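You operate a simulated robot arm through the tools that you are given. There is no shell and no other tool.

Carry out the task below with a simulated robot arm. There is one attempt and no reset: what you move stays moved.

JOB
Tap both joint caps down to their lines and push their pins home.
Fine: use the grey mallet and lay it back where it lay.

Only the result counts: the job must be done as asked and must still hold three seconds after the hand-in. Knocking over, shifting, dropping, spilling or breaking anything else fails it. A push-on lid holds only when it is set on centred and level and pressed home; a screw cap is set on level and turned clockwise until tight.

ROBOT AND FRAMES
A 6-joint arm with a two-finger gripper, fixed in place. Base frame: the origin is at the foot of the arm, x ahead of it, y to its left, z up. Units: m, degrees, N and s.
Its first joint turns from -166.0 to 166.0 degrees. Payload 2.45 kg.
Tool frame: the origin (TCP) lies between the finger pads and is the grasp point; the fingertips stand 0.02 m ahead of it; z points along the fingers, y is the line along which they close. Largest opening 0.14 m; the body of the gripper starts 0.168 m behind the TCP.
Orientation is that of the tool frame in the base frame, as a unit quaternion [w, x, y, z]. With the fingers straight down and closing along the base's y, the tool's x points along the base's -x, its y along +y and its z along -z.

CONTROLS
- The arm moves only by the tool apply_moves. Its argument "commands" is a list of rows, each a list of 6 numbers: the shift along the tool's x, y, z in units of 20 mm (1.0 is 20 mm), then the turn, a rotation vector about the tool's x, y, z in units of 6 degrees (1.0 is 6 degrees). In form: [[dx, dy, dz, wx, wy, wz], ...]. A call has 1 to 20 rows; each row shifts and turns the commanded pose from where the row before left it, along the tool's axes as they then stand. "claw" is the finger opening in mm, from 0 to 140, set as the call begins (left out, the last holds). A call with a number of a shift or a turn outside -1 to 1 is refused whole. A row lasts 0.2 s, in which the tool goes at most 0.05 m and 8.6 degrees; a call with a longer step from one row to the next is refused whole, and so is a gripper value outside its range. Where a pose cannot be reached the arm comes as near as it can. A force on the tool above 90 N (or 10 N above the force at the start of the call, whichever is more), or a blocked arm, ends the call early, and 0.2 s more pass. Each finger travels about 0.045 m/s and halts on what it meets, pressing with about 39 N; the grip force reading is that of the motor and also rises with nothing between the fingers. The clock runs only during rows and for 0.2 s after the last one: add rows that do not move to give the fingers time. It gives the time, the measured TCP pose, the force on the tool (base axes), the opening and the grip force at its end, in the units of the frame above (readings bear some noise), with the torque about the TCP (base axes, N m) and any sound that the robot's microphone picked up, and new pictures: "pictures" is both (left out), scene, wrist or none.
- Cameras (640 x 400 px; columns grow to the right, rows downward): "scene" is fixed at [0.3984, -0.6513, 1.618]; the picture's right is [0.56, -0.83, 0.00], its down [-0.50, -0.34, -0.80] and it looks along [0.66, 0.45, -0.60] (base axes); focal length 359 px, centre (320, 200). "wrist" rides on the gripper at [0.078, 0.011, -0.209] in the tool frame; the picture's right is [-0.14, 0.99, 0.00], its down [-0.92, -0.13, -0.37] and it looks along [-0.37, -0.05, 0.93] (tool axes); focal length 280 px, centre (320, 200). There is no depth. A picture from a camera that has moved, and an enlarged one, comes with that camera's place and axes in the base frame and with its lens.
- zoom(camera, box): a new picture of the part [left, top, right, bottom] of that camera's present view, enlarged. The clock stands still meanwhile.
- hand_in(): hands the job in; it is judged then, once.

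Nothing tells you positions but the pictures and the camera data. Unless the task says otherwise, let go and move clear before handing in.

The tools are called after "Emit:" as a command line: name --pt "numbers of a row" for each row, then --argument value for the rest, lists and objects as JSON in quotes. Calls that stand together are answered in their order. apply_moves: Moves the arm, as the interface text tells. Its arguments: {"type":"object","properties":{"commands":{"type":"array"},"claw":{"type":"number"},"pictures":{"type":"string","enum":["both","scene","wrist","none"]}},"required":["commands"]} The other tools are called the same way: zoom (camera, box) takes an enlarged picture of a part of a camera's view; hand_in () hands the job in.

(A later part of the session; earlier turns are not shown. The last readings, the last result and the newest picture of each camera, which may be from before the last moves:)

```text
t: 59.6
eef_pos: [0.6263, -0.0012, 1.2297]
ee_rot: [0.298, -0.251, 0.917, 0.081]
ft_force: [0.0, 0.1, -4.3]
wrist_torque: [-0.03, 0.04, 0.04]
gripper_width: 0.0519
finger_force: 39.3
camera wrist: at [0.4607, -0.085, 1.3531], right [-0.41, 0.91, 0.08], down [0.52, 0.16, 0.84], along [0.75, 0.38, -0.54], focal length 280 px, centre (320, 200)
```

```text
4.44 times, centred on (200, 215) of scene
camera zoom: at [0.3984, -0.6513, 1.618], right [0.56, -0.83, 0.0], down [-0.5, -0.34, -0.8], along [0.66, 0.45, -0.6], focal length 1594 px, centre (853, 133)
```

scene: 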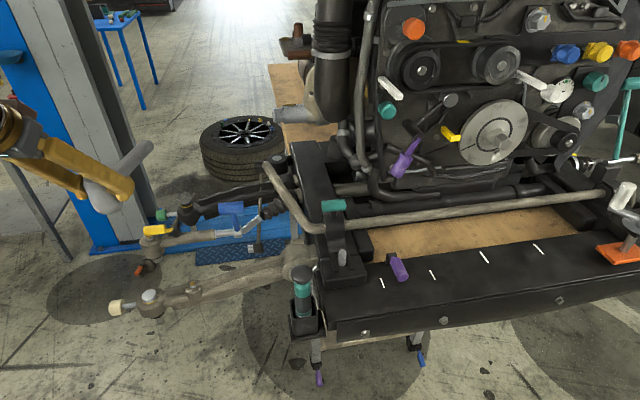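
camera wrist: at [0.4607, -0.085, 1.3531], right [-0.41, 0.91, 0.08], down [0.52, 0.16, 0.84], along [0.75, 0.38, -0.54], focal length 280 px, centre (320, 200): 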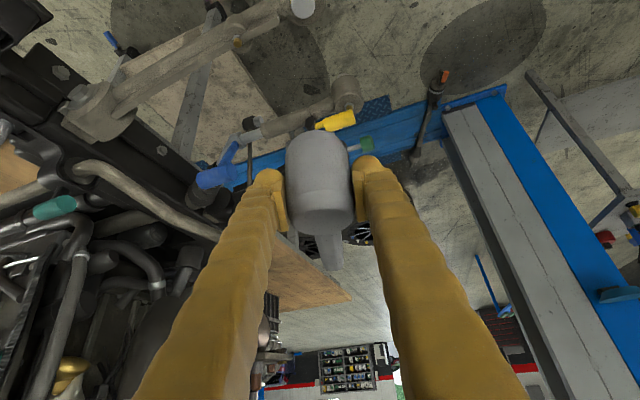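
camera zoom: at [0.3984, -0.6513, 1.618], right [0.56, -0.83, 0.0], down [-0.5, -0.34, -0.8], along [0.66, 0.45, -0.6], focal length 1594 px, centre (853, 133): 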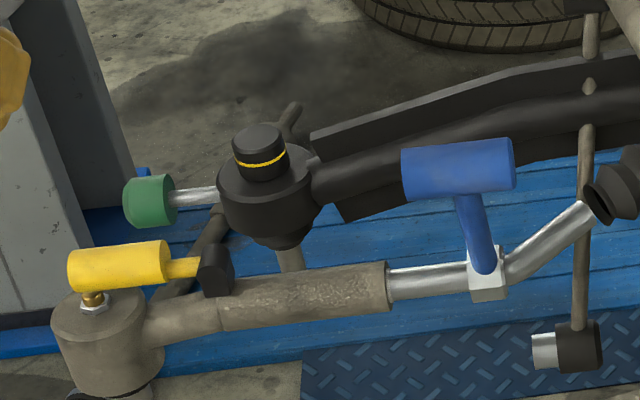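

The far side of the black cap is open space; the lift post is well beyond it. I'll move to a hover above the black cap.

Emit:
apply_moves --pt "-0.81 0.071 0.853 0 0 0" --pt "-0.81 0.071 0.853 0 0 0" --pt "-0.81 0.071 0.853 0 0 0" --pt "-0.81 0.071 0.853 0 0 0" --pt "-0.81 0.071 0.853 0 0 0" --pt "-0.81 0.071 0.853 0 0 0" --pt "-0.81 0.071 0.853 0 0 0" --pt "-0.81 0.071 0.853 0 0 0" --pt "-0.81 0.071 0.853 0 0 0" --pt "-0.81 0.071 0.853 0 0 0" --pt "-0.81 0.071 0.853 0 0 0" --pt "-0.81 0.071 0.853 0 0 0" --pt "-0.81 0.071 0.853 0 0 0" --pt "-0.81 0.071 0.853 0 0 0" --pt "0 0 0 0 0 0"

Emit:
zoom --camera "wrist" --box '[220, 0, 460, 200]'

Emit:
zoom --camera "scene" --box '[150, 170, 250, 240]'

```text
t: 62.8
eef_pos: [0.8948, 0.1808, 1.1668]
ee_rot: [0.297, -0.251, 0.918, 0.081]
ft_force: [-0.4, -1.0, -3.5]
wrist_torque: [0.01, 0.03, 0.01]
gripper_width: 0.0519
finger_force: 38.7
camera wrist: at [0.7299, 0.0957, 1.2912], right [-0.41, 0.91, 0.08], down [0.52, 0.16, 0.84], along [0.75, 0.38, -0.54], focal length 280 px, centre (320, 200)
```

scene: 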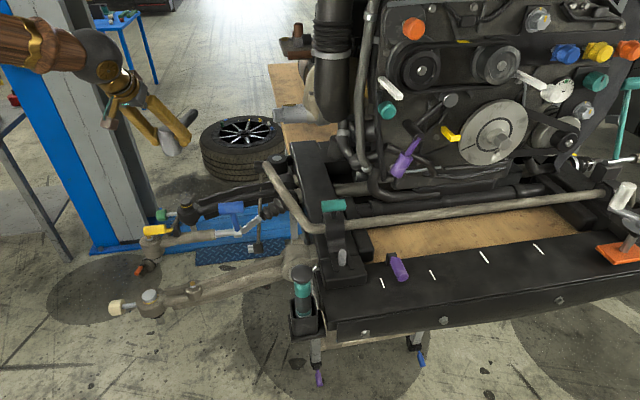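
wrist: 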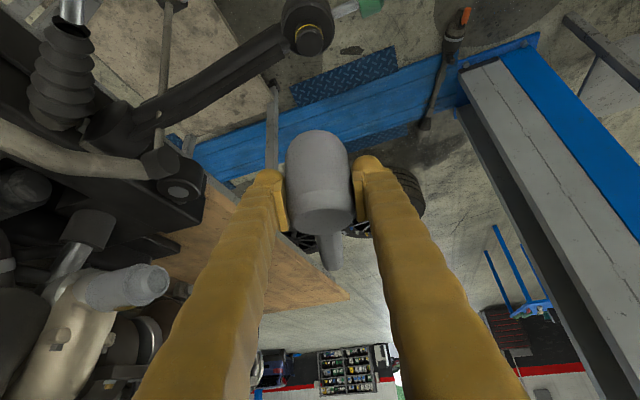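

```text
2.00 times, centred on (340, 100) of wrist
camera zoom: at [0.7299, 0.0957, 1.2912], right [-0.41, 0.91, 0.08], down [0.52, 0.16, 0.84], along [0.75, 0.38, -0.54], focal length 561 px, centre (280, 400)
```

zoom: 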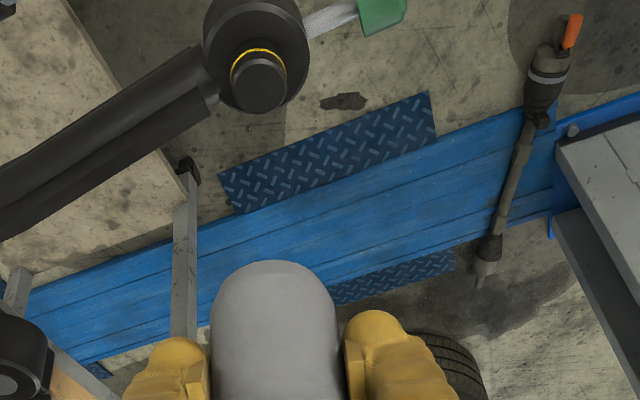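

```text
5.71 times, centred on (200, 205) of scene
camera zoom: at [0.3984, -0.6513, 1.618], right [0.56, -0.83, 0.0], down [-0.5, -0.34, -0.8], along [0.66, 0.45, -0.6], focal length 2049 px, centre (1006, 171)
```

zoom: 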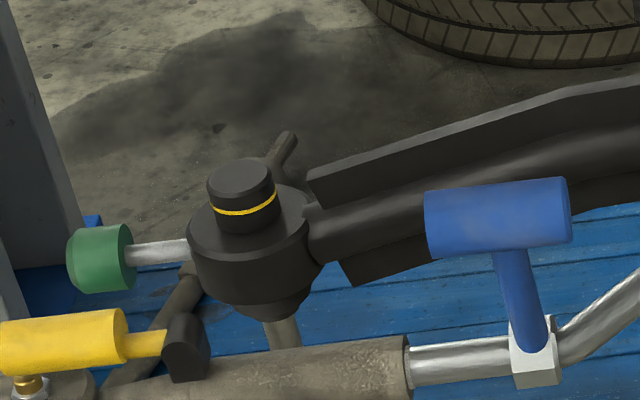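

The black cap's top centre is at about [0.894, 0.184, 0.953], with the same line arrangement. Nearby parts (green pin, control-arm plates) stay below the fingertips, so I'm lowering the mallet to just above the cap.

Emit:
apply_moves --pt "0.561 0.019 0.779 0 0 0" --pt "0.561 0.019 0.779 0 0 0" --pt "0.561 0.019 0.779 0 0 0" --pt "0.561 0.019 0.779 0 0 0" --pt "0.561 0.019 0.779 0 0 0" --pt "0.561 0.019 0.779 0 0 0" --pt "0.561 0.019 0.779 0 0 0" --pt "0.561 0.019 0.779 0 0 0" --pt "0 0 0 0 0 0"

Emit:
zoom --camera "wrist" --box '[240, 40, 400, 240]'

Emit:
zoom --camera "scene" --box '[150, 170, 250, 240]'

```text
t: 64.8
eef_pos: [0.8951, 0.1839, 1.0151]
ee_rot: [0.298, -0.251, 0.918, 0.08]
ft_force: [0.2, -0.4, -4.6]
wrist_torque: [-0.03, 0.05, -0.02]
gripper_width: 0.052
finger_force: 39.7
camera wrist: at [0.7297, 0.0996, 1.1386], right [-0.41, 0.91, 0.08], down [0.52, 0.16, 0.84], along [0.75, 0.38, -0.54], focal length 280 px, centre (320, 200)
```

scene: 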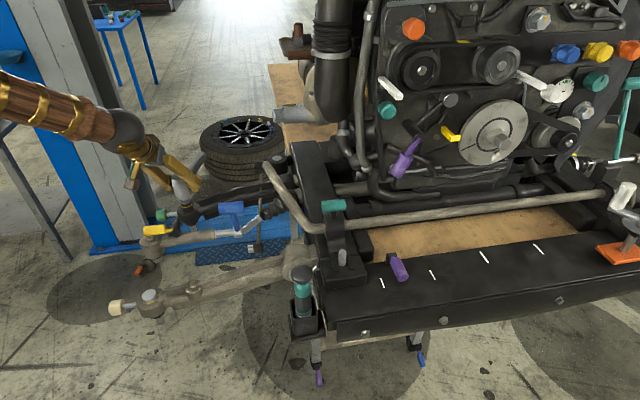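
wrist: 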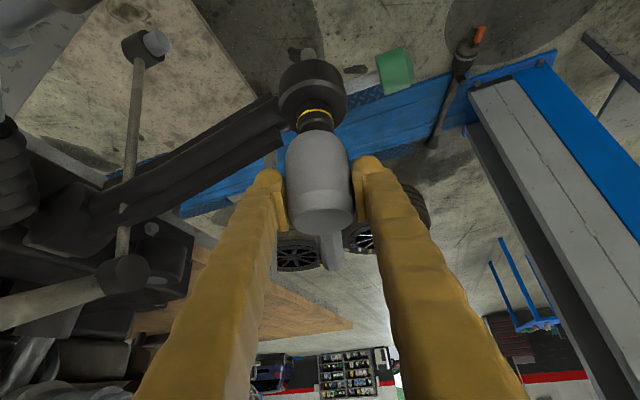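

```text
2.00 times, centred on (320, 140) of wrist
camera zoom: at [0.7297, 0.0996, 1.1386], right [-0.41, 0.91, 0.08], down [0.52, 0.16, 0.84], along [0.75, 0.38, -0.54], focal length 561 px, centre (320, 320)
```

zoom: 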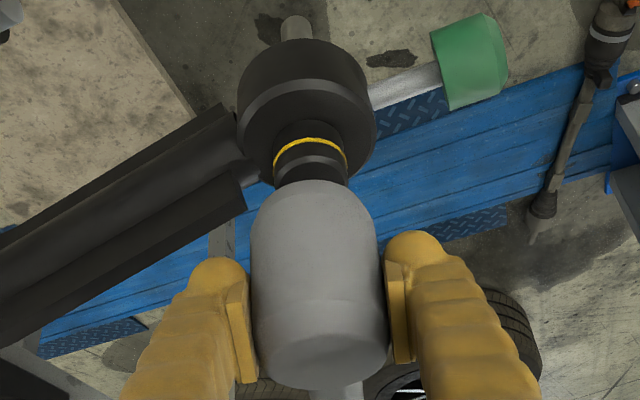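

```text
5.71 times, centred on (200, 205) of scene
camera zoom: at [0.3984, -0.6513, 1.618], right [0.56, -0.83, 0.0], down [-0.5, -0.34, -0.8], along [0.66, 0.45, -0.6], focal length 2049 px, centre (1006, 171)
```

zoom: 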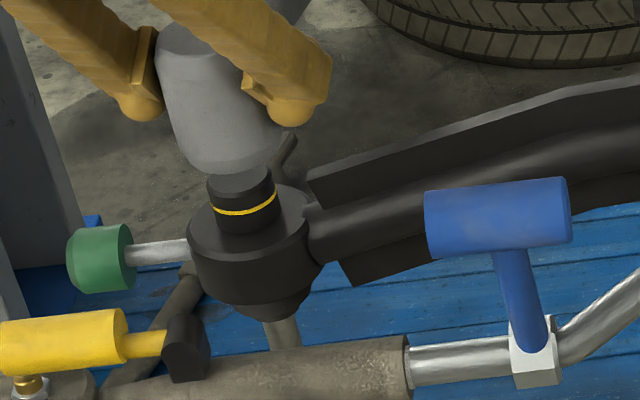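

The head is aligned over the black cap. Coming down slowly to find contact.

Emit:
apply_moves --pt "0.118 0 0.162 0 0 0" --pt "0.118 0 0.162 0 0 0" --pt "0.118 0 0.162 0 0 0" --pt "0 0 0 0 0 0" --pictures "none"

Emit:
apply_moves --pt "0.0294 0 0.0405 0 0 0" --pt "0.0294 0 0.0405 0 0 0" --pt "0 0 0 0 0 0" --pictures "none"

Emit:
apply_moves --pt "0.0294 0 0.0405 0 0 0" --pt "0.0294 0 0.0405 0 0 0" --pt "0 0 0 0 0 0" --pictures "none"

```text
t: 65.8
eef_pos: [0.8953, 0.1835, 1.0039]
ee_rot: [0.298, -0.251, 0.917, 0.081]
ft_force: [-0.2, -0.2, -4.4]
wrist_torque: [-0.04, 0.02, 0.0]
gripper_width: 0.0517
finger_force: 38.6
```

```text
t: 66.6
eef_pos: [0.8934, 0.185, 1.0015]
ee_rot: [0.297, -0.251, 0.918, 0.081]
ft_force: [0.5, -1.1, -4.1]
wrist_torque: [-0.02, 0.02, 0.0]
gripper_width: 0.0515
finger_force: 38.4
```

```text
t: 67.4
eef_pos: [0.8932, 0.1843, 0.9996]
ee_rot: [0.298, -0.25, 0.918, 0.08]
ft_force: [-1.7, -0.5, -0.9]
wrist_torque: [-0.03, 0.05, 0.0]
gripper_width: 0.0517
finger_force: 38.9
```

Contact is at about z=0.9995. I'll give three taps like those used on the first cap and inspect.

Emit:
apply_moves --pt "-0.235 0 -0.324 0 0 0" --pt "-0.235 0 -0.324 0 0 0" --pt "0 0 0 0 0 0" --pt "0.603 0 0.83 0 0 0" --pt "-0.265 0 -0.365 0 0 0" --pt "-0.265 0 -0.365 0 0 0" --pt "0 0 0 0 0 0" --pt "0.603 0 0.83 0 0 0" --pt "-0.265 0 -0.365 0 0 0" --pt "-0.265 0 -0.365 0 0 0" --pt "0 0 0 0 0 0" --pt "0.603 0 0.83 0 0 0" --pt "-0.44 0 -0.6 0 0 0" --pt "-0.44 0 -0.6 0 0 0" --pt "0 0 0 0 0 0" --pictures "none"

Emit:
zoom --camera "scene" --box '[165, 180, 215, 216]'

Emit:
zoom --camera "wrist" --box '[240, 40, 400, 240]'

```text
t: 70.6
eef_pos: [0.8936, 0.1854, 1.0196]
ee_rot: [0.298, -0.251, 0.917, 0.081]
ft_force: [0.1, -0.6, -4.5]
wrist_torque: [-0.04, 0.04, 0.01]
gripper_width: 0.0519
finger_force: 38.5
```

```text
11.11 times, centred on (190, 198) of scene
camera zoom: at [0.3984, -0.6513, 1.618], right [0.56, -0.83, 0.0], down [-0.5, -0.34, -0.8], along [0.66, 0.45, -0.6], focal length 3985 px, centre (1764, 222)
```

zoom: 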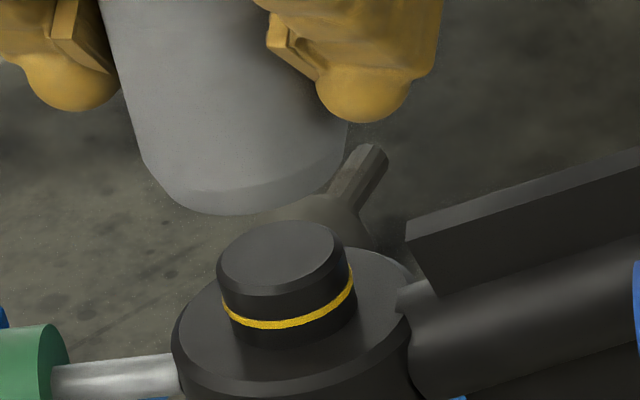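

```text
2.00 times, centred on (320, 140) of wrist
camera zoom: at [0.7284, 0.101, 1.1433], right [-0.41, 0.91, 0.08], down [0.52, 0.16, 0.84], along [0.75, 0.38, -0.54], focal length 561 px, centre (320, 320)
```

zoom: 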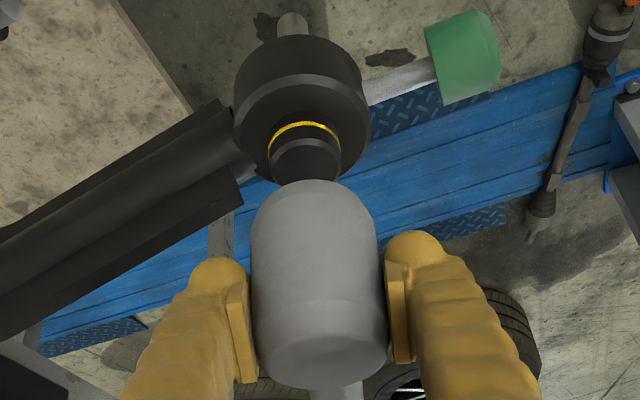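

Three taps moved it about 7–8 mm, and roughly 7 mm remains. Two more taps, then I'll check again.

Emit:
apply_moves --pt "0.22 0 0.304 0 0 0" --pt "0.22 0 0.304 0 0 0" --pt "0 0 0 0 0 0" --pt "0.485 0 0.668 0 0 0" --pt "-0.235 0 -0.324 0 0 0" --pt "-0.235 0 -0.324 0 0 0" --pt "0 0 0 0 0 0" --pt "0.529 0 0.729 0 0 0" --pt "-0.44 0 -0.6 0 0 0" --pt "-0.44 0 -0.6 0 0 0" --pt "0 0 0 0 0 0" --pictures "none"

Emit:
zoom --camera "scene" --box '[165, 180, 215, 216]'

Emit:
zoom --camera "wrist" --box '[280, 80, 350, 130]'

```text
t: 73.0
eef_pos: [0.8926, 0.1845, 1.0162]
ee_rot: [0.297, -0.251, 0.918, 0.081]
ft_force: [0.3, -0.4, -4.8]
wrist_torque: [-0.03, 0.05, -0.01]
gripper_width: 0.0518
finger_force: 38.9
```

```text
11.11 times, centred on (190, 198) of scene
camera zoom: at [0.3984, -0.6513, 1.618], right [0.56, -0.83, 0.0], down [-0.5, -0.34, -0.8], along [0.66, 0.45, -0.6], focal length 3985 px, centre (1764, 222)
```

zoom: 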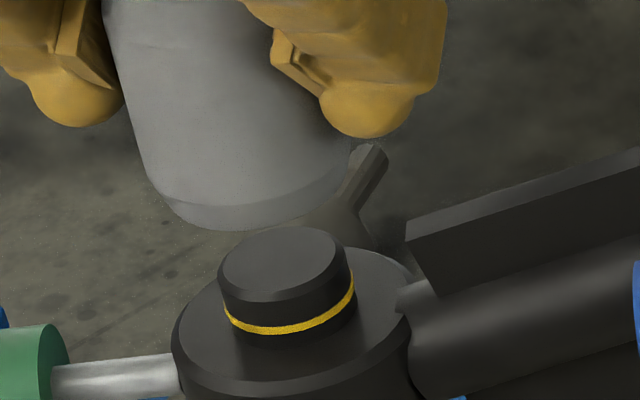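

```text
8.00 times, centred on (315, 105) of wrist
camera zoom: at [0.7276, 0.1, 1.139], right [-0.41, 0.91, 0.08], down [0.52, 0.16, 0.84], along [0.75, 0.38, -0.54], focal length 2243 px, centre (360, 960)
```

zoom: 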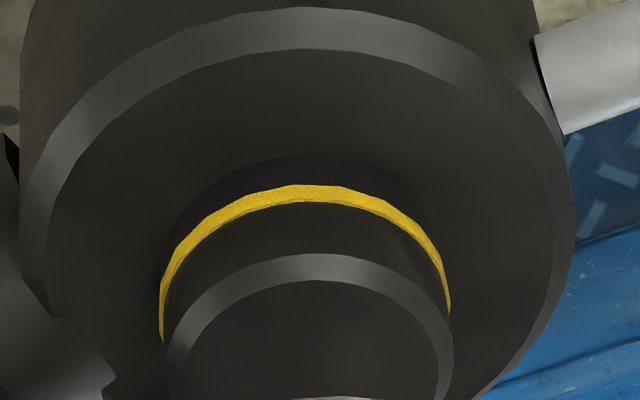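

About 4–5 mm remains on the black cap. Two slightly deeper taps next.

Emit:
apply_moves --pt "0.353 0 0.486 0 0 0" --pt "0 0 0 0 0 0" --pt "0.559 0 0.77 0 0 0" --pt "-0.265 0 -0.365 0 0 0" --pt "-0.265 0 -0.365 0 0 0" --pt "0 0 0 0 0 0" --pt "0.582 0 0.802 0 0 0" --pt "-0.44 0 -0.6 0 0 0" --pt "-0.44 0 -0.6 0 0 0" --pt "0 0 0 0 0 0" --pictures "none"

Emit:
zoom --camera "scene" --box '[165, 180, 215, 216]'

Emit:
zoom --camera "wrist" --box '[280, 80, 350, 130]'

```text
t: 75.2
eef_pos: [0.8916, 0.1851, 1.0129]
ee_rot: [0.298, -0.251, 0.918, 0.081]
ft_force: [0.0, 0.8, -3.2]
wrist_torque: [0.01, 0.07, 0.0]
gripper_width: 0.0516
finger_force: 38.7
```

```text
11.11 times, centred on (190, 198) of scene
camera zoom: at [0.3984, -0.6513, 1.618], right [0.56, -0.83, 0.0], down [-0.5, -0.34, -0.8], along [0.66, 0.45, -0.6], focal length 3985 px, centre (1764, 222)
```

zoom: 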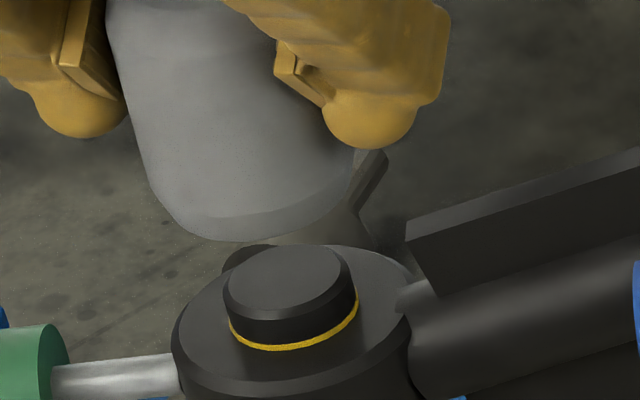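

```text
8.00 times, centred on (315, 105) of wrist
camera zoom: at [0.7274, 0.0997, 1.1356], right [-0.41, 0.91, 0.08], down [0.52, 0.16, 0.84], along [0.75, 0.38, -0.54], focal length 2243 px, centre (360, 960)
```

zoom: 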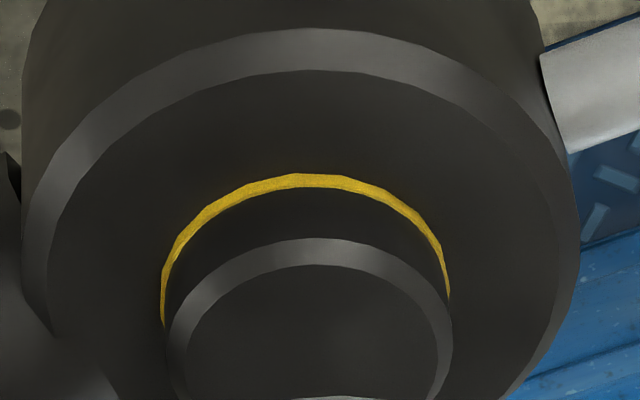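

The band is now partly sunk into the rim, and I'll verify that close up.

Emit:
zoom --camera "scene" --box '[174, 194, 202, 212]'

Emit:
zoom --camera "wrist" --box '[295, 95, 340, 125]'

```text
16.00 times, centred on (188, 203) of scene
camera zoom: at [0.3984, -0.6513, 1.618], right [0.56, -0.83, 0.0], down [-0.5, -0.34, -0.8], along [0.66, 0.45, -0.6], focal length 5738 px, centre (2432, 152)
```

zoom: 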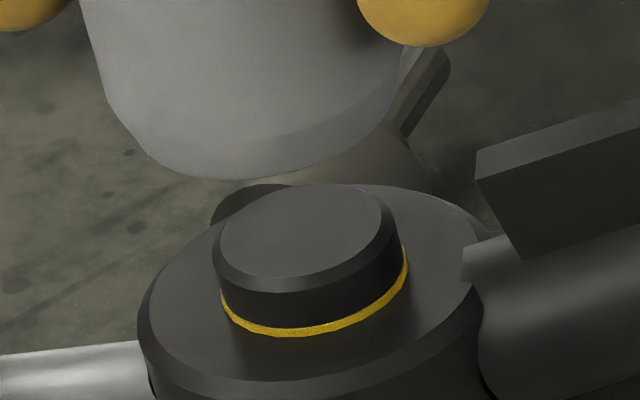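

```text
13.33 times, centred on (318, 110) of wrist
camera zoom: at [0.7274, 0.0997, 1.1356], right [-0.41, 0.91, 0.08], down [0.52, 0.16, 0.84], along [0.75, 0.38, -0.54], focal length 3738 px, centre (353, 1400)
```

zoom: 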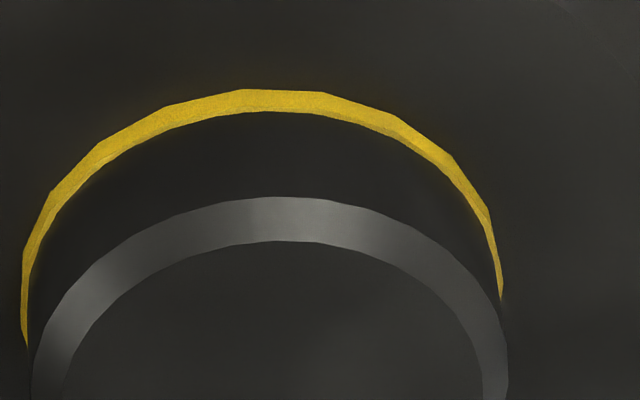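

Both caps are at their lines. Now I raise the mallet and start carrying it back to the beam.

Emit:
apply_moves --pt "-0.588 0 -0.808 0 0 0" --pt "-0.588 0 -0.808 0 0 0" --pt "-0.588 0 -0.808 0 0 0" --pt "-0.588 0 -0.808 0 0 0" --pt "-0.588 0 -0.808 0 0 0" --pt "-0.588 0 -0.808 0 0 0" --pt "-0.588 0 -0.808 0 0 0" --pt "-0.588 0 -0.808 0 0 0" --pt "-0.588 0 -0.808 0 0 0" --pt "-0.588 0 -0.808 0 0 0" --pt "-0.588 0 -0.808 0 0 0" --pt "0.972 -0.364 -0.706 0 0 0" --pt "0.972 -0.364 -0.706 0 0 0" --pt "0.972 -0.364 -0.706 0 0 0" --pt "0.972 -0.364 -0.706 0 0 0" --pt "0.972 -0.364 -0.706 0 0 0" --pt "0.972 -0.364 -0.706 0 0 0" --pt "0.972 -0.364 -0.706 0 0 0" --pt "0.972 -0.364 -0.706 0 0 0" --pt "0 0 0 0 0 0" --pictures "scene"

```text
t: 79.4
eef_pos: [0.7582, 0.0368, 1.2333]
ee_rot: [0.298, -0.251, 0.917, 0.081]
ft_force: [0.6, -0.7, -4.3]
wrist_torque: [0.01, 0.04, 0.01]
gripper_width: 0.0514
finger_force: 39.3
```

scene: 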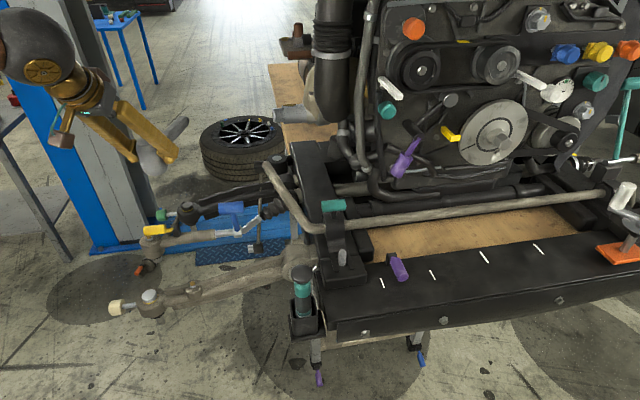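

Turning the tool back to the mallet's original heading.

Emit:
apply_moves --pt "0 0 0 0.596 0 0.8195" --pt "0 0 0 0.596 0 0.8195" --pt "0 0 0 0.596 0 0.8195" --pt "0 0 0 0.596 0 0.8195" --pt "0 0 0 0.596 0 0.8195" --pt "0 0 0 0.596 0 0.8195" --pt "0 0 0 0.596 0 0.8195" --pt "0 0 0 0.596 0 0.8195" --pt "0 0 0 0.596 0 0.8195" --pt "0 0 0 0.596 0 0.8195" --pt "0 0 0 0.596 0 0.8195" --pt "0 0 0 0.596 0 0.8195" --pt "0 0 0 0 0 0" --pictures "scene"

```text
t: 82.2
eef_pos: [0.7582, 0.0378, 1.2335]
ee_rot: [0.289, 0.344, 0.886, -0.113]
ft_force: [0.1, 0.5, -4.3]
wrist_torque: [0.05, 0.05, -0.01]
gripper_width: 0.0513
finger_force: 39.0
```

scene: 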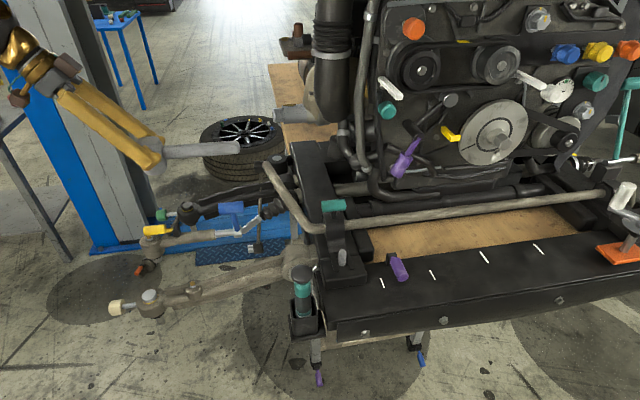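

The heading matches the grasp heading. Now moving back toward the beam by the same safe route.

Emit:
apply_moves --pt "-0.9344 -0.976 0.5244 0 0 0" --pt "-0.9344 -0.976 0.5244 0 0 0" --pt "-0.9344 -0.976 0.5244 0 0 0" --pt "-0.9344 -0.976 0.5244 0 0 0" --pt "-0.9344 -0.976 0.5244 0 0 0" --pt "-0.9344 -0.976 0.5244 0 0 0" --pt "-0.9344 -0.976 0.5244 0 0 0" --pt "-0.9344 -0.976 0.5244 0 0 0" --pt "-0.9344 -0.976 0.5244 0 0 0" --pt "-0.9344 -0.976 0.5244 0 0 0" --pt "-0.9344 -0.976 0.5244 0 0 0" --pt "-0.9344 -0.976 0.5244 0 0 0" --pt "-0.9344 -0.976 0.5244 0 0 0" --pt "-0.9344 -0.976 0.5244 0 0 0" --pt "-0.9344 -0.976 0.5244 0 0 0" --pt "-0.9344 -0.976 0.5244 0 0 0" --pt "-0.9344 -0.976 0.5244 0 0 0" --pt "-0.9344 -0.976 0.5244 0 0 0" --pt "0 0 0 0 0 0" --pictures "scene"

```text
t: 86.2
eef_pos: [0.8032, -0.4823, 1.2801]
ee_rot: [0.289, 0.345, 0.886, -0.113]
ft_force: [0.3, -0.2, -4.3]
wrist_torque: [0.02, 0.01, 0.01]
gripper_width: 0.0515
finger_force: 39.3
```

scene: 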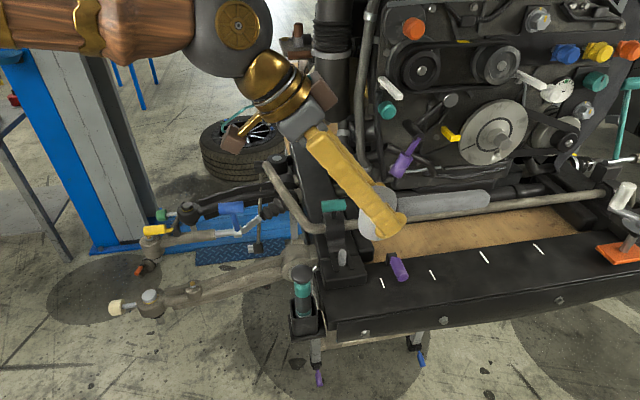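

Emit:
apply_moves --pt "-0.299 0.289 0.934 0 0 0" --pt "-0.299 0.289 0.934 0 0 0" --pt "-0.299 0.289 0.934 0 0 0" --pt "-0.299 0.289 0.934 0 0 0" --pt "-0.299 0.289 0.934 0 0 0" --pt "-0.299 0.289 0.934 0 0 0" --pt "-0.299 0.289 0.934 0 0 0" --pt "-0.299 0.289 0.934 0 0 0" --pt "-0.299 0.289 0.934 0 0 0" --pt "-0.299 0.289 0.934 0 0 0" --pt "-0.299 0.289 0.934 0 0 0" --pt "-0.299 0.289 0.934 0 0 0" --pt "-0.299 0.289 0.934 0 0 0" --pt "-0.299 0.289 0.934 0 0 0" --pt "-0.299 0.289 0.934 0 0 0" --pt "0 0 0 0 0 0"

Emit:
zoom --camera "wrist" --box '[220, 60, 420, 280]'

```text
t: 89.6
eef_pos: [1.0382, -0.5765, 1.1086]
ee_rot: [0.288, 0.344, 0.887, -0.112]
ft_force: [0.3, 0.2, -4.4]
wrist_torque: [0.02, 0.03, 0.0]
gripper_width: 0.0517
finger_force: 39.1
camera wrist: at [0.9097, -0.442, 1.2302], right [0.75, 0.66, 0.08], down [0.3, -0.45, 0.84], along [0.59, -0.61, -0.54], focal length 280 px, centre (320, 200)
```

scene: 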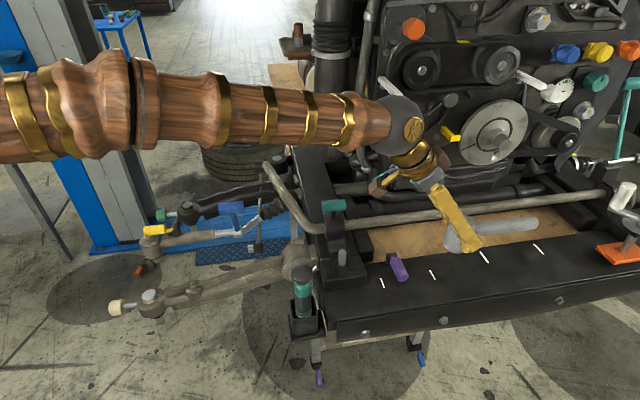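
wrist: 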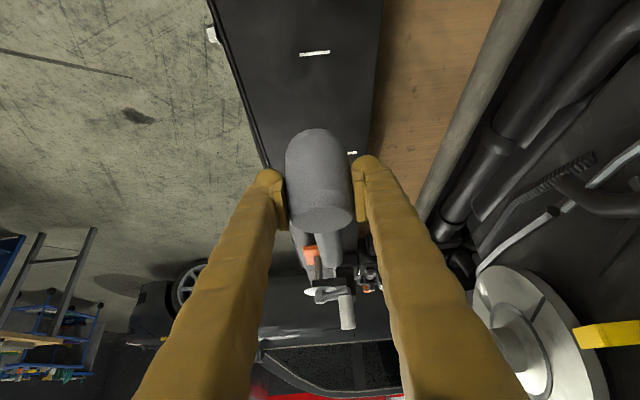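

```text
1.82 times, centred on (320, 170) of wrist
camera zoom: at [0.9097, -0.442, 1.2302], right [0.75, 0.66, 0.08], down [0.3, -0.45, 0.84], along [0.59, -0.61, -0.54], focal length 510 px, centre (320, 254)
```

zoom: 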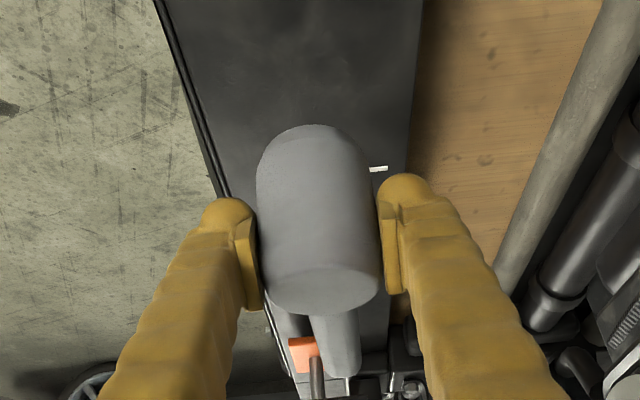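

The mallet looks slightly drooped in the grip compared with when I lifted it. I'll zoom in to measure its tilt before setting it down.

Emit:
zoom --camera "scene" --box '[420, 190, 560, 280]'

Emit:
zoom --camera "wrist" --box '[260, 110, 380, 290]'

```text
4.44 times, centred on (490, 235) of scene
camera zoom: at [0.3984, -0.6513, 1.618], right [0.56, -0.83, 0.0], down [-0.5, -0.34, -0.8], along [0.66, 0.45, -0.6], focal length 1594 px, centre (-436, 44)
```

zoom: 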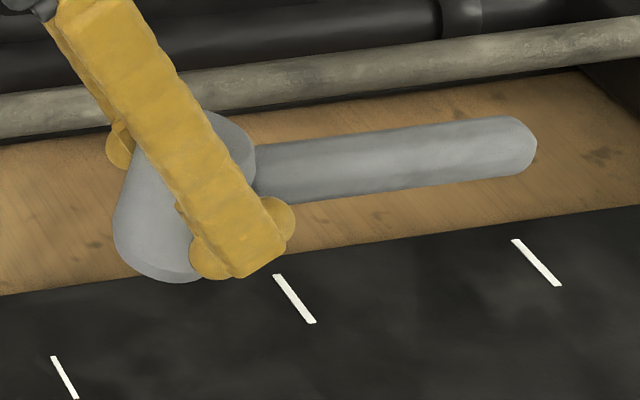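

```text
2.22 times, centred on (320, 200) of wrist
camera zoom: at [0.9097, -0.442, 1.2302], right [0.75, 0.66, 0.08], down [0.3, -0.45, 0.84], along [0.59, -0.61, -0.54], focal length 623 px, centre (320, 200)
```

zoom: 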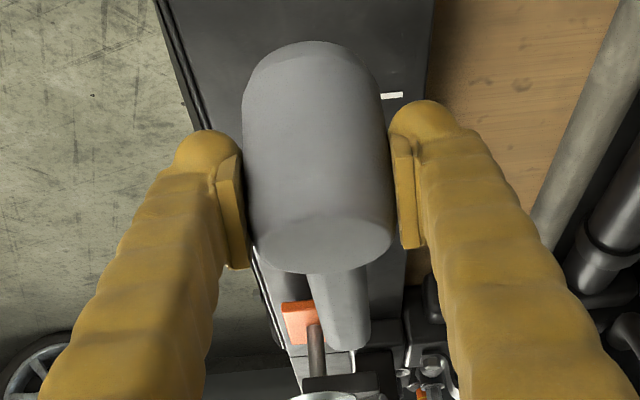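

The handle has drooped about 3° in the grip. I'll pitch the tool by the same amount so the mallet is level again, and re-check the position before lowering.

Emit:
apply_moves --pt "0 0 0 0 -0.52 0" --pt "0 0 0 0 0 0" --pt "0 0 0 0 0 0"

Emit:
zoom --camera "scene" --box '[420, 190, 560, 280]'

```text
t: 90.4
eef_pos: [1.0379, -0.5766, 1.1061]
ee_rot: [0.312, 0.34, 0.879, -0.122]
ft_force: [0.0, -0.2, -4.3]
wrist_torque: [0.04, 0.01, 0.03]
gripper_width: 0.0516
finger_force: 38.9
camera wrist: at [0.9046, -0.4378, 1.2198], right [0.75, 0.66, 0.08], down [0.27, -0.42, 0.87], along [0.61, -0.63, -0.49], focal length 280 px, centre (320, 200)
```

scene: 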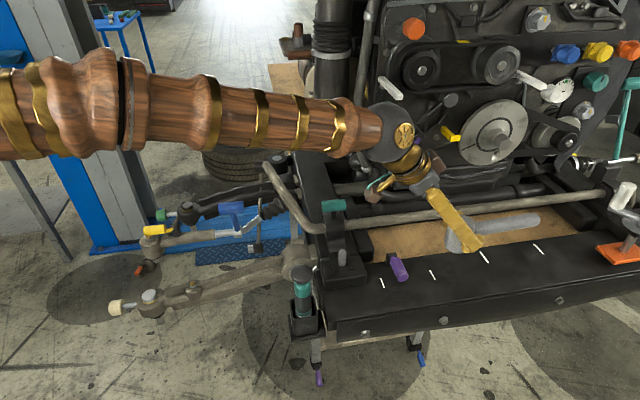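
wrist: 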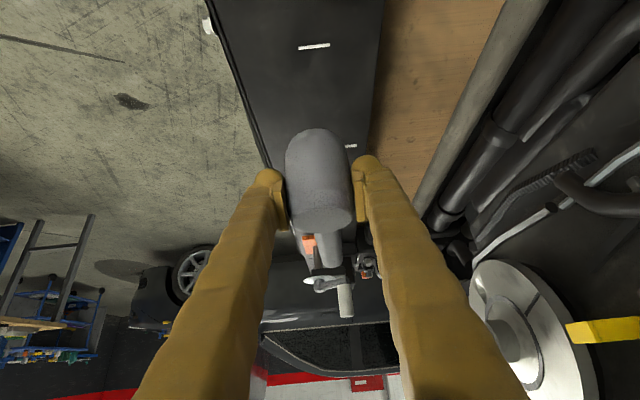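

```text
4.44 times, centred on (490, 235) of scene
camera zoom: at [0.3984, -0.6513, 1.618], right [0.56, -0.83, 0.0], down [-0.5, -0.34, -0.8], along [0.66, 0.45, -0.6], focal length 1594 px, centre (-436, 44)
```

zoom: 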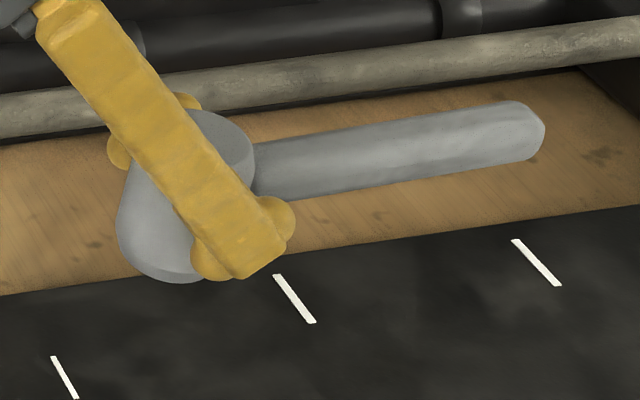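

The mallet is level again and on heading. I'll lower it to about 1 cm above the beam with a small sideways correction.

Emit:
apply_moves --pt "0.56 -0.025 0.705 0 0 0" --pt "0.56 -0.025 0.705 0 0 0" --pt "0.56 -0.025 0.705 0 0 0" --pt "0.56 -0.025 0.705 0 0 0" --pt "0.56 -0.025 0.705 0 0 0" --pt "0 0 0 0 0 0"

Emit:
zoom --camera "scene" --box '[420, 220, 560, 310]'

Emit:
zoom --camera "wrist" --box '[220, 60, 420, 280]'

```text
t: 91.8
eef_pos: [1.0357, -0.5808, 1.0154]
ee_rot: [0.313, 0.34, 0.878, -0.122]
ft_force: [0.7, 0.0, -4.2]
wrist_torque: [0.06, 0.05, 0.01]
gripper_width: 0.0516
finger_force: 39.0
camera wrist: at [0.9025, -0.4419, 1.1281], right [0.75, 0.66, 0.08], down [0.27, -0.42, 0.87], along [0.61, -0.63, -0.49], focal length 280 px, centre (320, 200)
```

scene: 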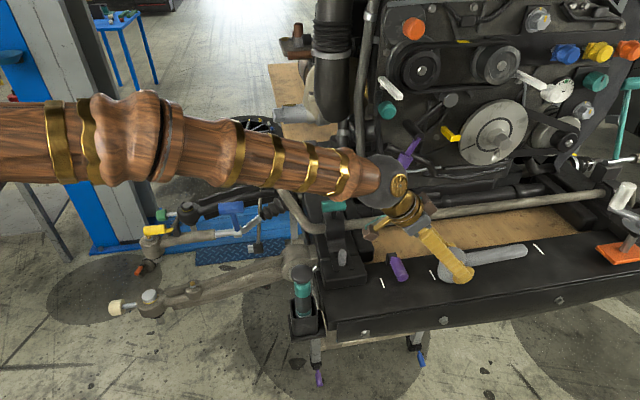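
wrist: 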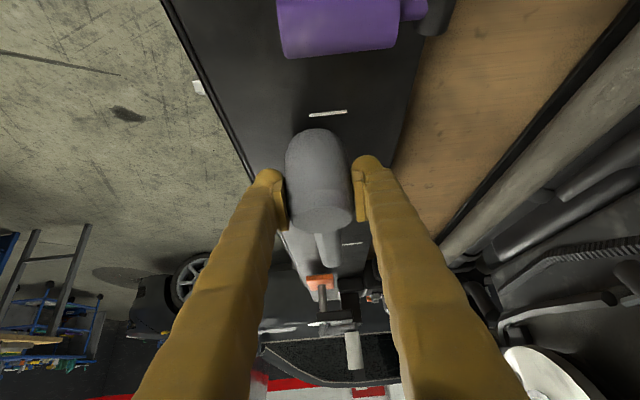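

```text
4.44 times, centred on (490, 265) of scene
camera zoom: at [0.3984, -0.6513, 1.618], right [0.56, -0.83, 0.0], down [-0.5, -0.34, -0.8], along [0.66, 0.45, -0.6], focal length 1594 px, centre (-436, -89)
```

zoom: 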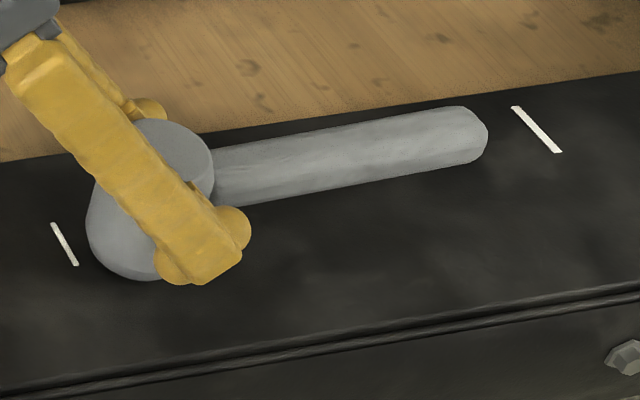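

```text
1.82 times, centred on (320, 170) of wrist
camera zoom: at [0.9025, -0.4419, 1.1281], right [0.75, 0.66, 0.08], down [0.27, -0.42, 0.87], along [0.61, -0.63, -0.49], focal length 510 px, centre (320, 254)
```

zoom: 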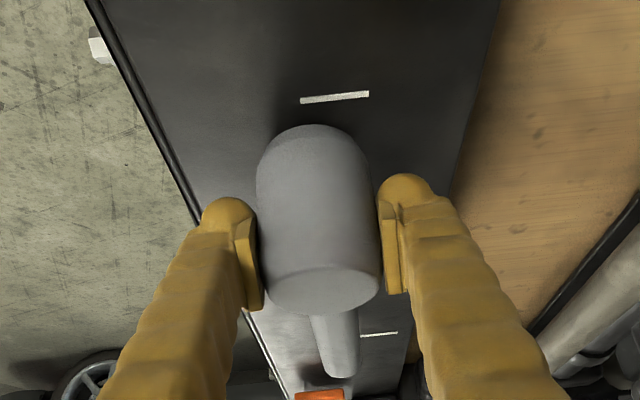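

It lines up with the marks, with about 1° of residual droop and a 1 mm offset. I'll trim both and settle it down in small steps.

Emit:
apply_moves --pt "0 0 0 0 -0.15 0" --pt "0.116 0 0.099 0 0 0" --pt "0.115 0 0.099 0 0 0" --pt "0 0 0 0 0 0" --pictures "none"

Emit:
apply_moves --pt "0.0321 0 0.0383 0 0 0" --pt "0 0 0 0 0 0" --pictures "none"

Emit:
apply_moves --pt "0.0321 0 0.0383 0 0 0" --pt "0 0 0 0 0 0" --pictures "none"

```text
t: 92.8
eef_pos: [1.0353, -0.5803, 1.0102]
ee_rot: [0.319, 0.34, 0.876, -0.125]
ft_force: [-2.2, -1.9, 15.0]
wrist_torque: [0.22, 0.49, 0.08]
gripper_width: 0.0514
finger_force: 39.3
```

```text
t: 93.4
eef_pos: [1.036, -0.5799, 1.0092]
ee_rot: [0.321, 0.34, 0.875, -0.126]
ft_force: [-0.3, -5.5, 30.9]
wrist_torque: [0.43, 0.6, 0.08]
gripper_width: 0.0517
finger_force: 39.2
```

```text
t: 94.0
eef_pos: [1.0361, -0.5795, 1.011]
ee_rot: [0.322, 0.34, 0.875, -0.126]
ft_force: [8.5, -13.7, 43.7]
wrist_torque: [0.22, 0.3, 0.02]
gripper_width: 0.0517
finger_force: 38.6
```

The mallet face met the beam sooner than I expected (about z=1.011) and I pressed more than needed. I'll back off about 2 mm and look at how it sits.

Emit:
apply_moves --pt "-0.0642 0 -0.0766 0 0 0" --pt "0 0 0 0 0 0"

Emit:
zoom --camera "scene" --box '[420, 220, 560, 310]'

Emit:
zoom --camera "wrist" --box '[220, 60, 420, 280]'

```text
t: 94.6
eef_pos: [1.036, -0.5798, 1.0107]
ee_rot: [0.32, 0.34, 0.876, -0.124]
ft_force: [15.6, -14.2, 37.0]
wrist_torque: [0.15, -0.12, -0.13]
gripper_width: 0.0516
finger_force: 39.4
camera wrist: at [0.9008, -0.4399, 1.1197], right [0.75, 0.66, 0.09], down [0.26, -0.41, 0.88], along [0.61, -0.63, -0.48], focal length 280 px, centre (320, 200)
```

scene: 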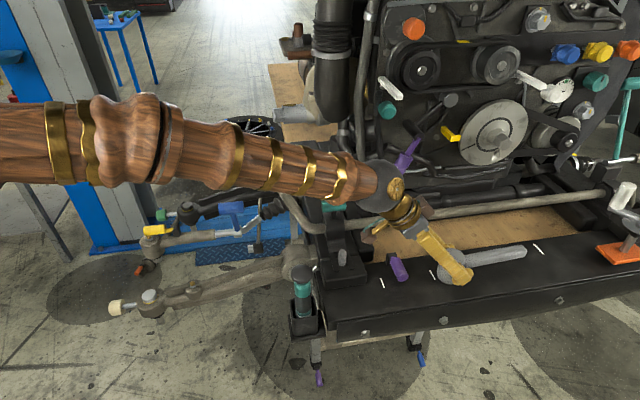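
wrist: 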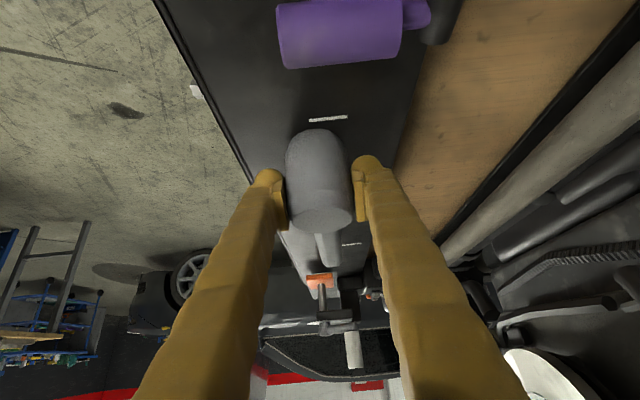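

```text
4.44 times, centred on (490, 265) of scene
camera zoom: at [0.3984, -0.6513, 1.618], right [0.56, -0.83, 0.0], down [-0.5, -0.34, -0.8], along [0.66, 0.45, -0.6], focal length 1594 px, centre (-436, -89)
```

zoom: 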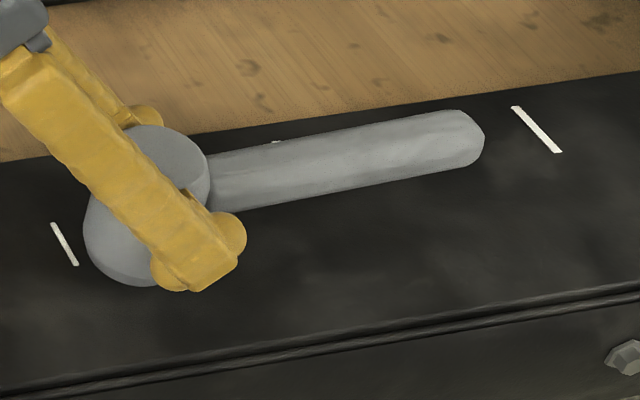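

```text
1.82 times, centred on (320, 170) of wrist
camera zoom: at [0.9008, -0.4399, 1.1197], right [0.75, 0.66, 0.09], down [0.26, -0.41, 0.88], along [0.61, -0.63, -0.48], focal length 510 px, centre (320, 254)
```

zoom: 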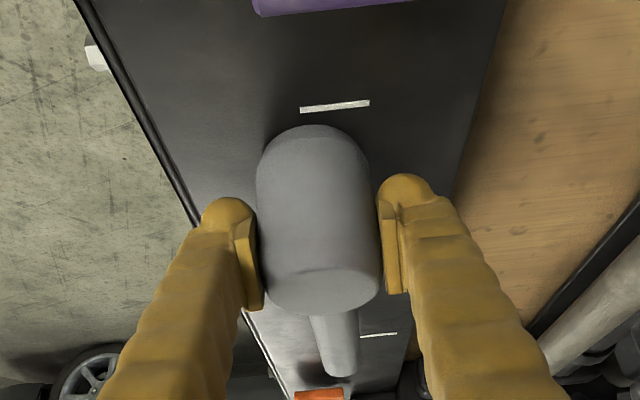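

Measured against the original picture, the mallet is level and within about 2 mm of its place. I'll lift slightly, shift 2 mm back along the handle direction, and set it down lightly.

Emit:
apply_moves --pt "-0.1285 0 -0.153 0 0 0" --pt "0.0766 0 -0.0643 0 0 0" --pt "0 0 0 0 0 0" --pictures "none"

```text
t: 95.4
eef_pos: [1.0334, -0.5781, 1.0109]
ee_rot: [0.317, 0.34, 0.876, -0.125]
ft_force: [0.3, 0.0, -4.3]
wrist_torque: [0.04, 0.02, 0.02]
gripper_width: 0.0515
finger_force: 38.4
```

Emit:
apply_moves --pt "0.0321 0 0.0383 0 0 0" --pt "0 0 0 0 0 0" --pictures "none"

```text
t: 96.0
eef_pos: [1.0348, -0.5784, 1.0112]
ee_rot: [0.319, 0.34, 0.876, -0.126]
ft_force: [0.2, -0.3, -4.9]
wrist_torque: [0.04, 0.0, 0.0]
gripper_width: 0.0517
finger_force: 38.9
```

Emit:
apply_moves --pt "0.0321 0 0.0383 0 0 0" --pt "0 0 0 0 0 0" --pictures "none"

```text
t: 96.6
eef_pos: [1.0352, -0.5796, 1.0112]
ee_rot: [0.319, 0.339, 0.876, -0.125]
ft_force: [-0.1, 0.0, -4.4]
wrist_torque: [0.03, 0.06, 0.02]
gripper_width: 0.0519
finger_force: 39.4
```

Emit:
apply_moves --pt "0.0321 0 0.0383 0 0 0" --pt "0 0 0 0 0 0" --pictures "none"

```text
t: 97.2
eef_pos: [1.0345, -0.5785, 1.0112]
ee_rot: [0.32, 0.34, 0.876, -0.125]
ft_force: [-0.4, 0.4, 0.2]
wrist_torque: [0.07, 0.14, 0.0]
gripper_width: 0.0515
finger_force: 39.8
```

The mallet just touches, on the base-side edge first, so it is a fraction of a degree tip-up. A tiny pitch trim and half a millimetre more should seat it flat before I let go.

Emit:
apply_moves --pt "0 0 0 0 0.1 0" --pt "0.016 0 0.019 0 0 0" --pt "0 0 0 0 0 0"

Emit:
zoom --camera "scene" --box '[420, 220, 560, 310]'

```text
t: 98.0
eef_pos: [1.0362, -0.5787, 1.0094]
ee_rot: [0.315, 0.341, 0.877, -0.124]
ft_force: [-0.8, -3.7, 0.6]
wrist_torque: [-0.04, 0.18, 0.07]
gripper_width: 0.0519
finger_force: 38.6
camera wrist: at [0.9011, -0.4393, 1.1218], right [0.75, 0.66, 0.09], down [0.27, -0.41, 0.87], along [0.61, -0.63, -0.49], focal length 280 px, centre (320, 200)
```

scene: 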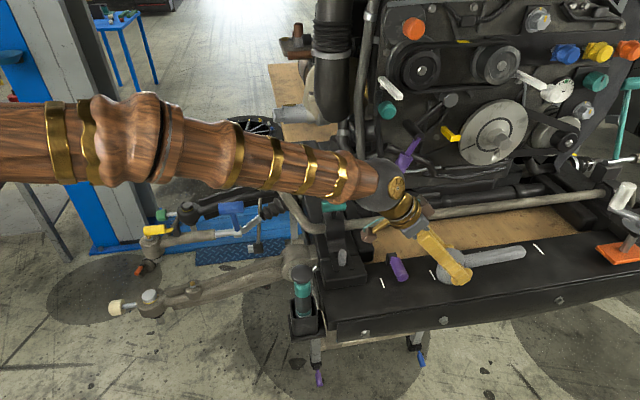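
wrist: 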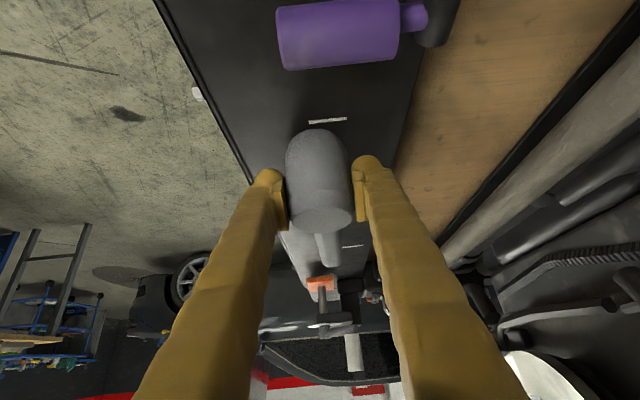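

```text
4.44 times, centred on (490, 265) of scene
camera zoom: at [0.3984, -0.6513, 1.618], right [0.56, -0.83, 0.0], down [-0.5, -0.34, -0.8], along [0.66, 0.45, -0.6], focal length 1594 px, centre (-436, -89)
```

zoom: 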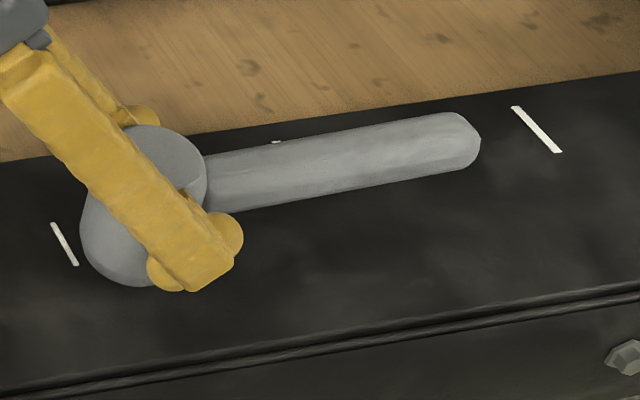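

The outline now matches the original picture to within a millimetre or so. I'll release by opening the fingers.

Emit:
apply_moves --pt "0 0 0 0 0 0" --pt "0 0 0 0 0 0" --pt "0 0 0 0 0 0" --pt "0 0 0 0 0 0" --pt "0 0 0 0 0 0" --claw 90

Emit:
zoom --camera "scene" --box '[420, 220, 560, 310]'

Emit:
zoom --camera "wrist" --box '[220, 60, 420, 280]'

```text
t: 99.2
eef_pos: [1.0359, -0.5786, 1.0102]
ee_rot: [0.315, 0.34, 0.877, -0.123]
ft_force: [0.2, -0.1, -0.1]
wrist_torque: [0.0, 0.02, 0.01]
gripper_width: 0.0898
finger_force: 0.2
camera wrist: at [0.9011, -0.4392, 1.1216], right [0.75, 0.66, 0.09], down [0.27, -0.41, 0.87], along [0.61, -0.63, -0.49], focal length 280 px, centre (320, 200)
```

scene: 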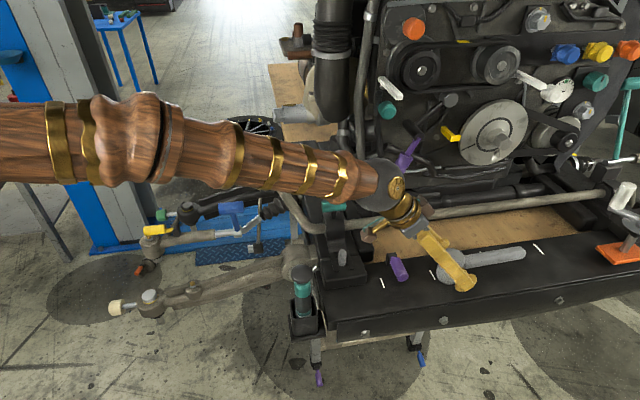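
wrist: 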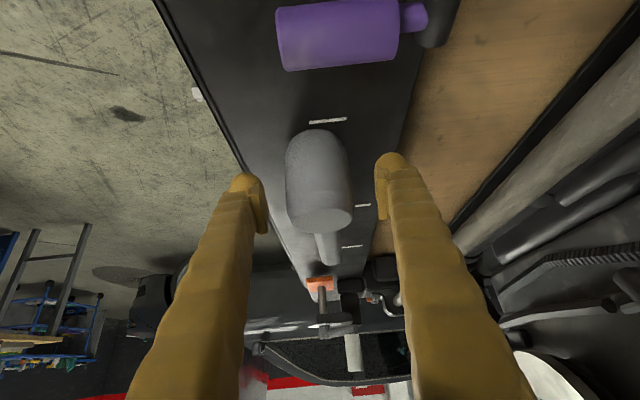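

```text
4.44 times, centred on (490, 265) of scene
camera zoom: at [0.3984, -0.6513, 1.618], right [0.56, -0.83, 0.0], down [-0.5, -0.34, -0.8], along [0.66, 0.45, -0.6], focal length 1594 px, centre (-436, -89)
```

zoom: 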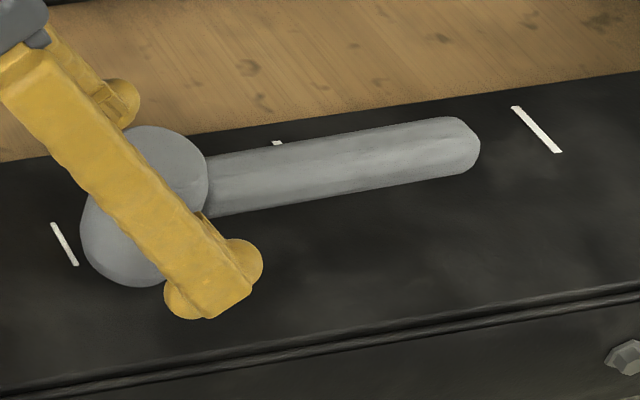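

```text
1.82 times, centred on (320, 170) of wrist
camera zoom: at [0.9011, -0.4392, 1.1216], right [0.75, 0.66, 0.09], down [0.27, -0.41, 0.87], along [0.61, -0.63, -0.49], focal length 510 px, centre (320, 254)
```

zoom: 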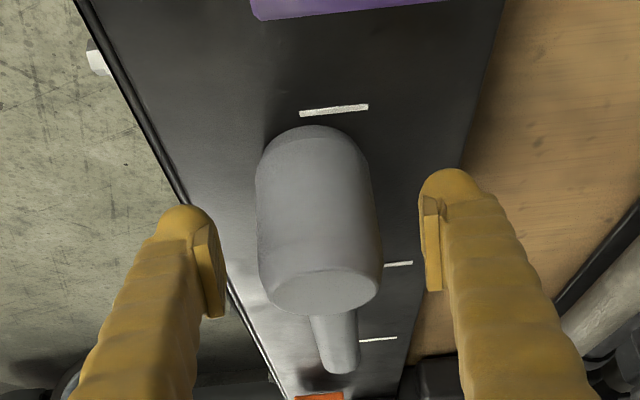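

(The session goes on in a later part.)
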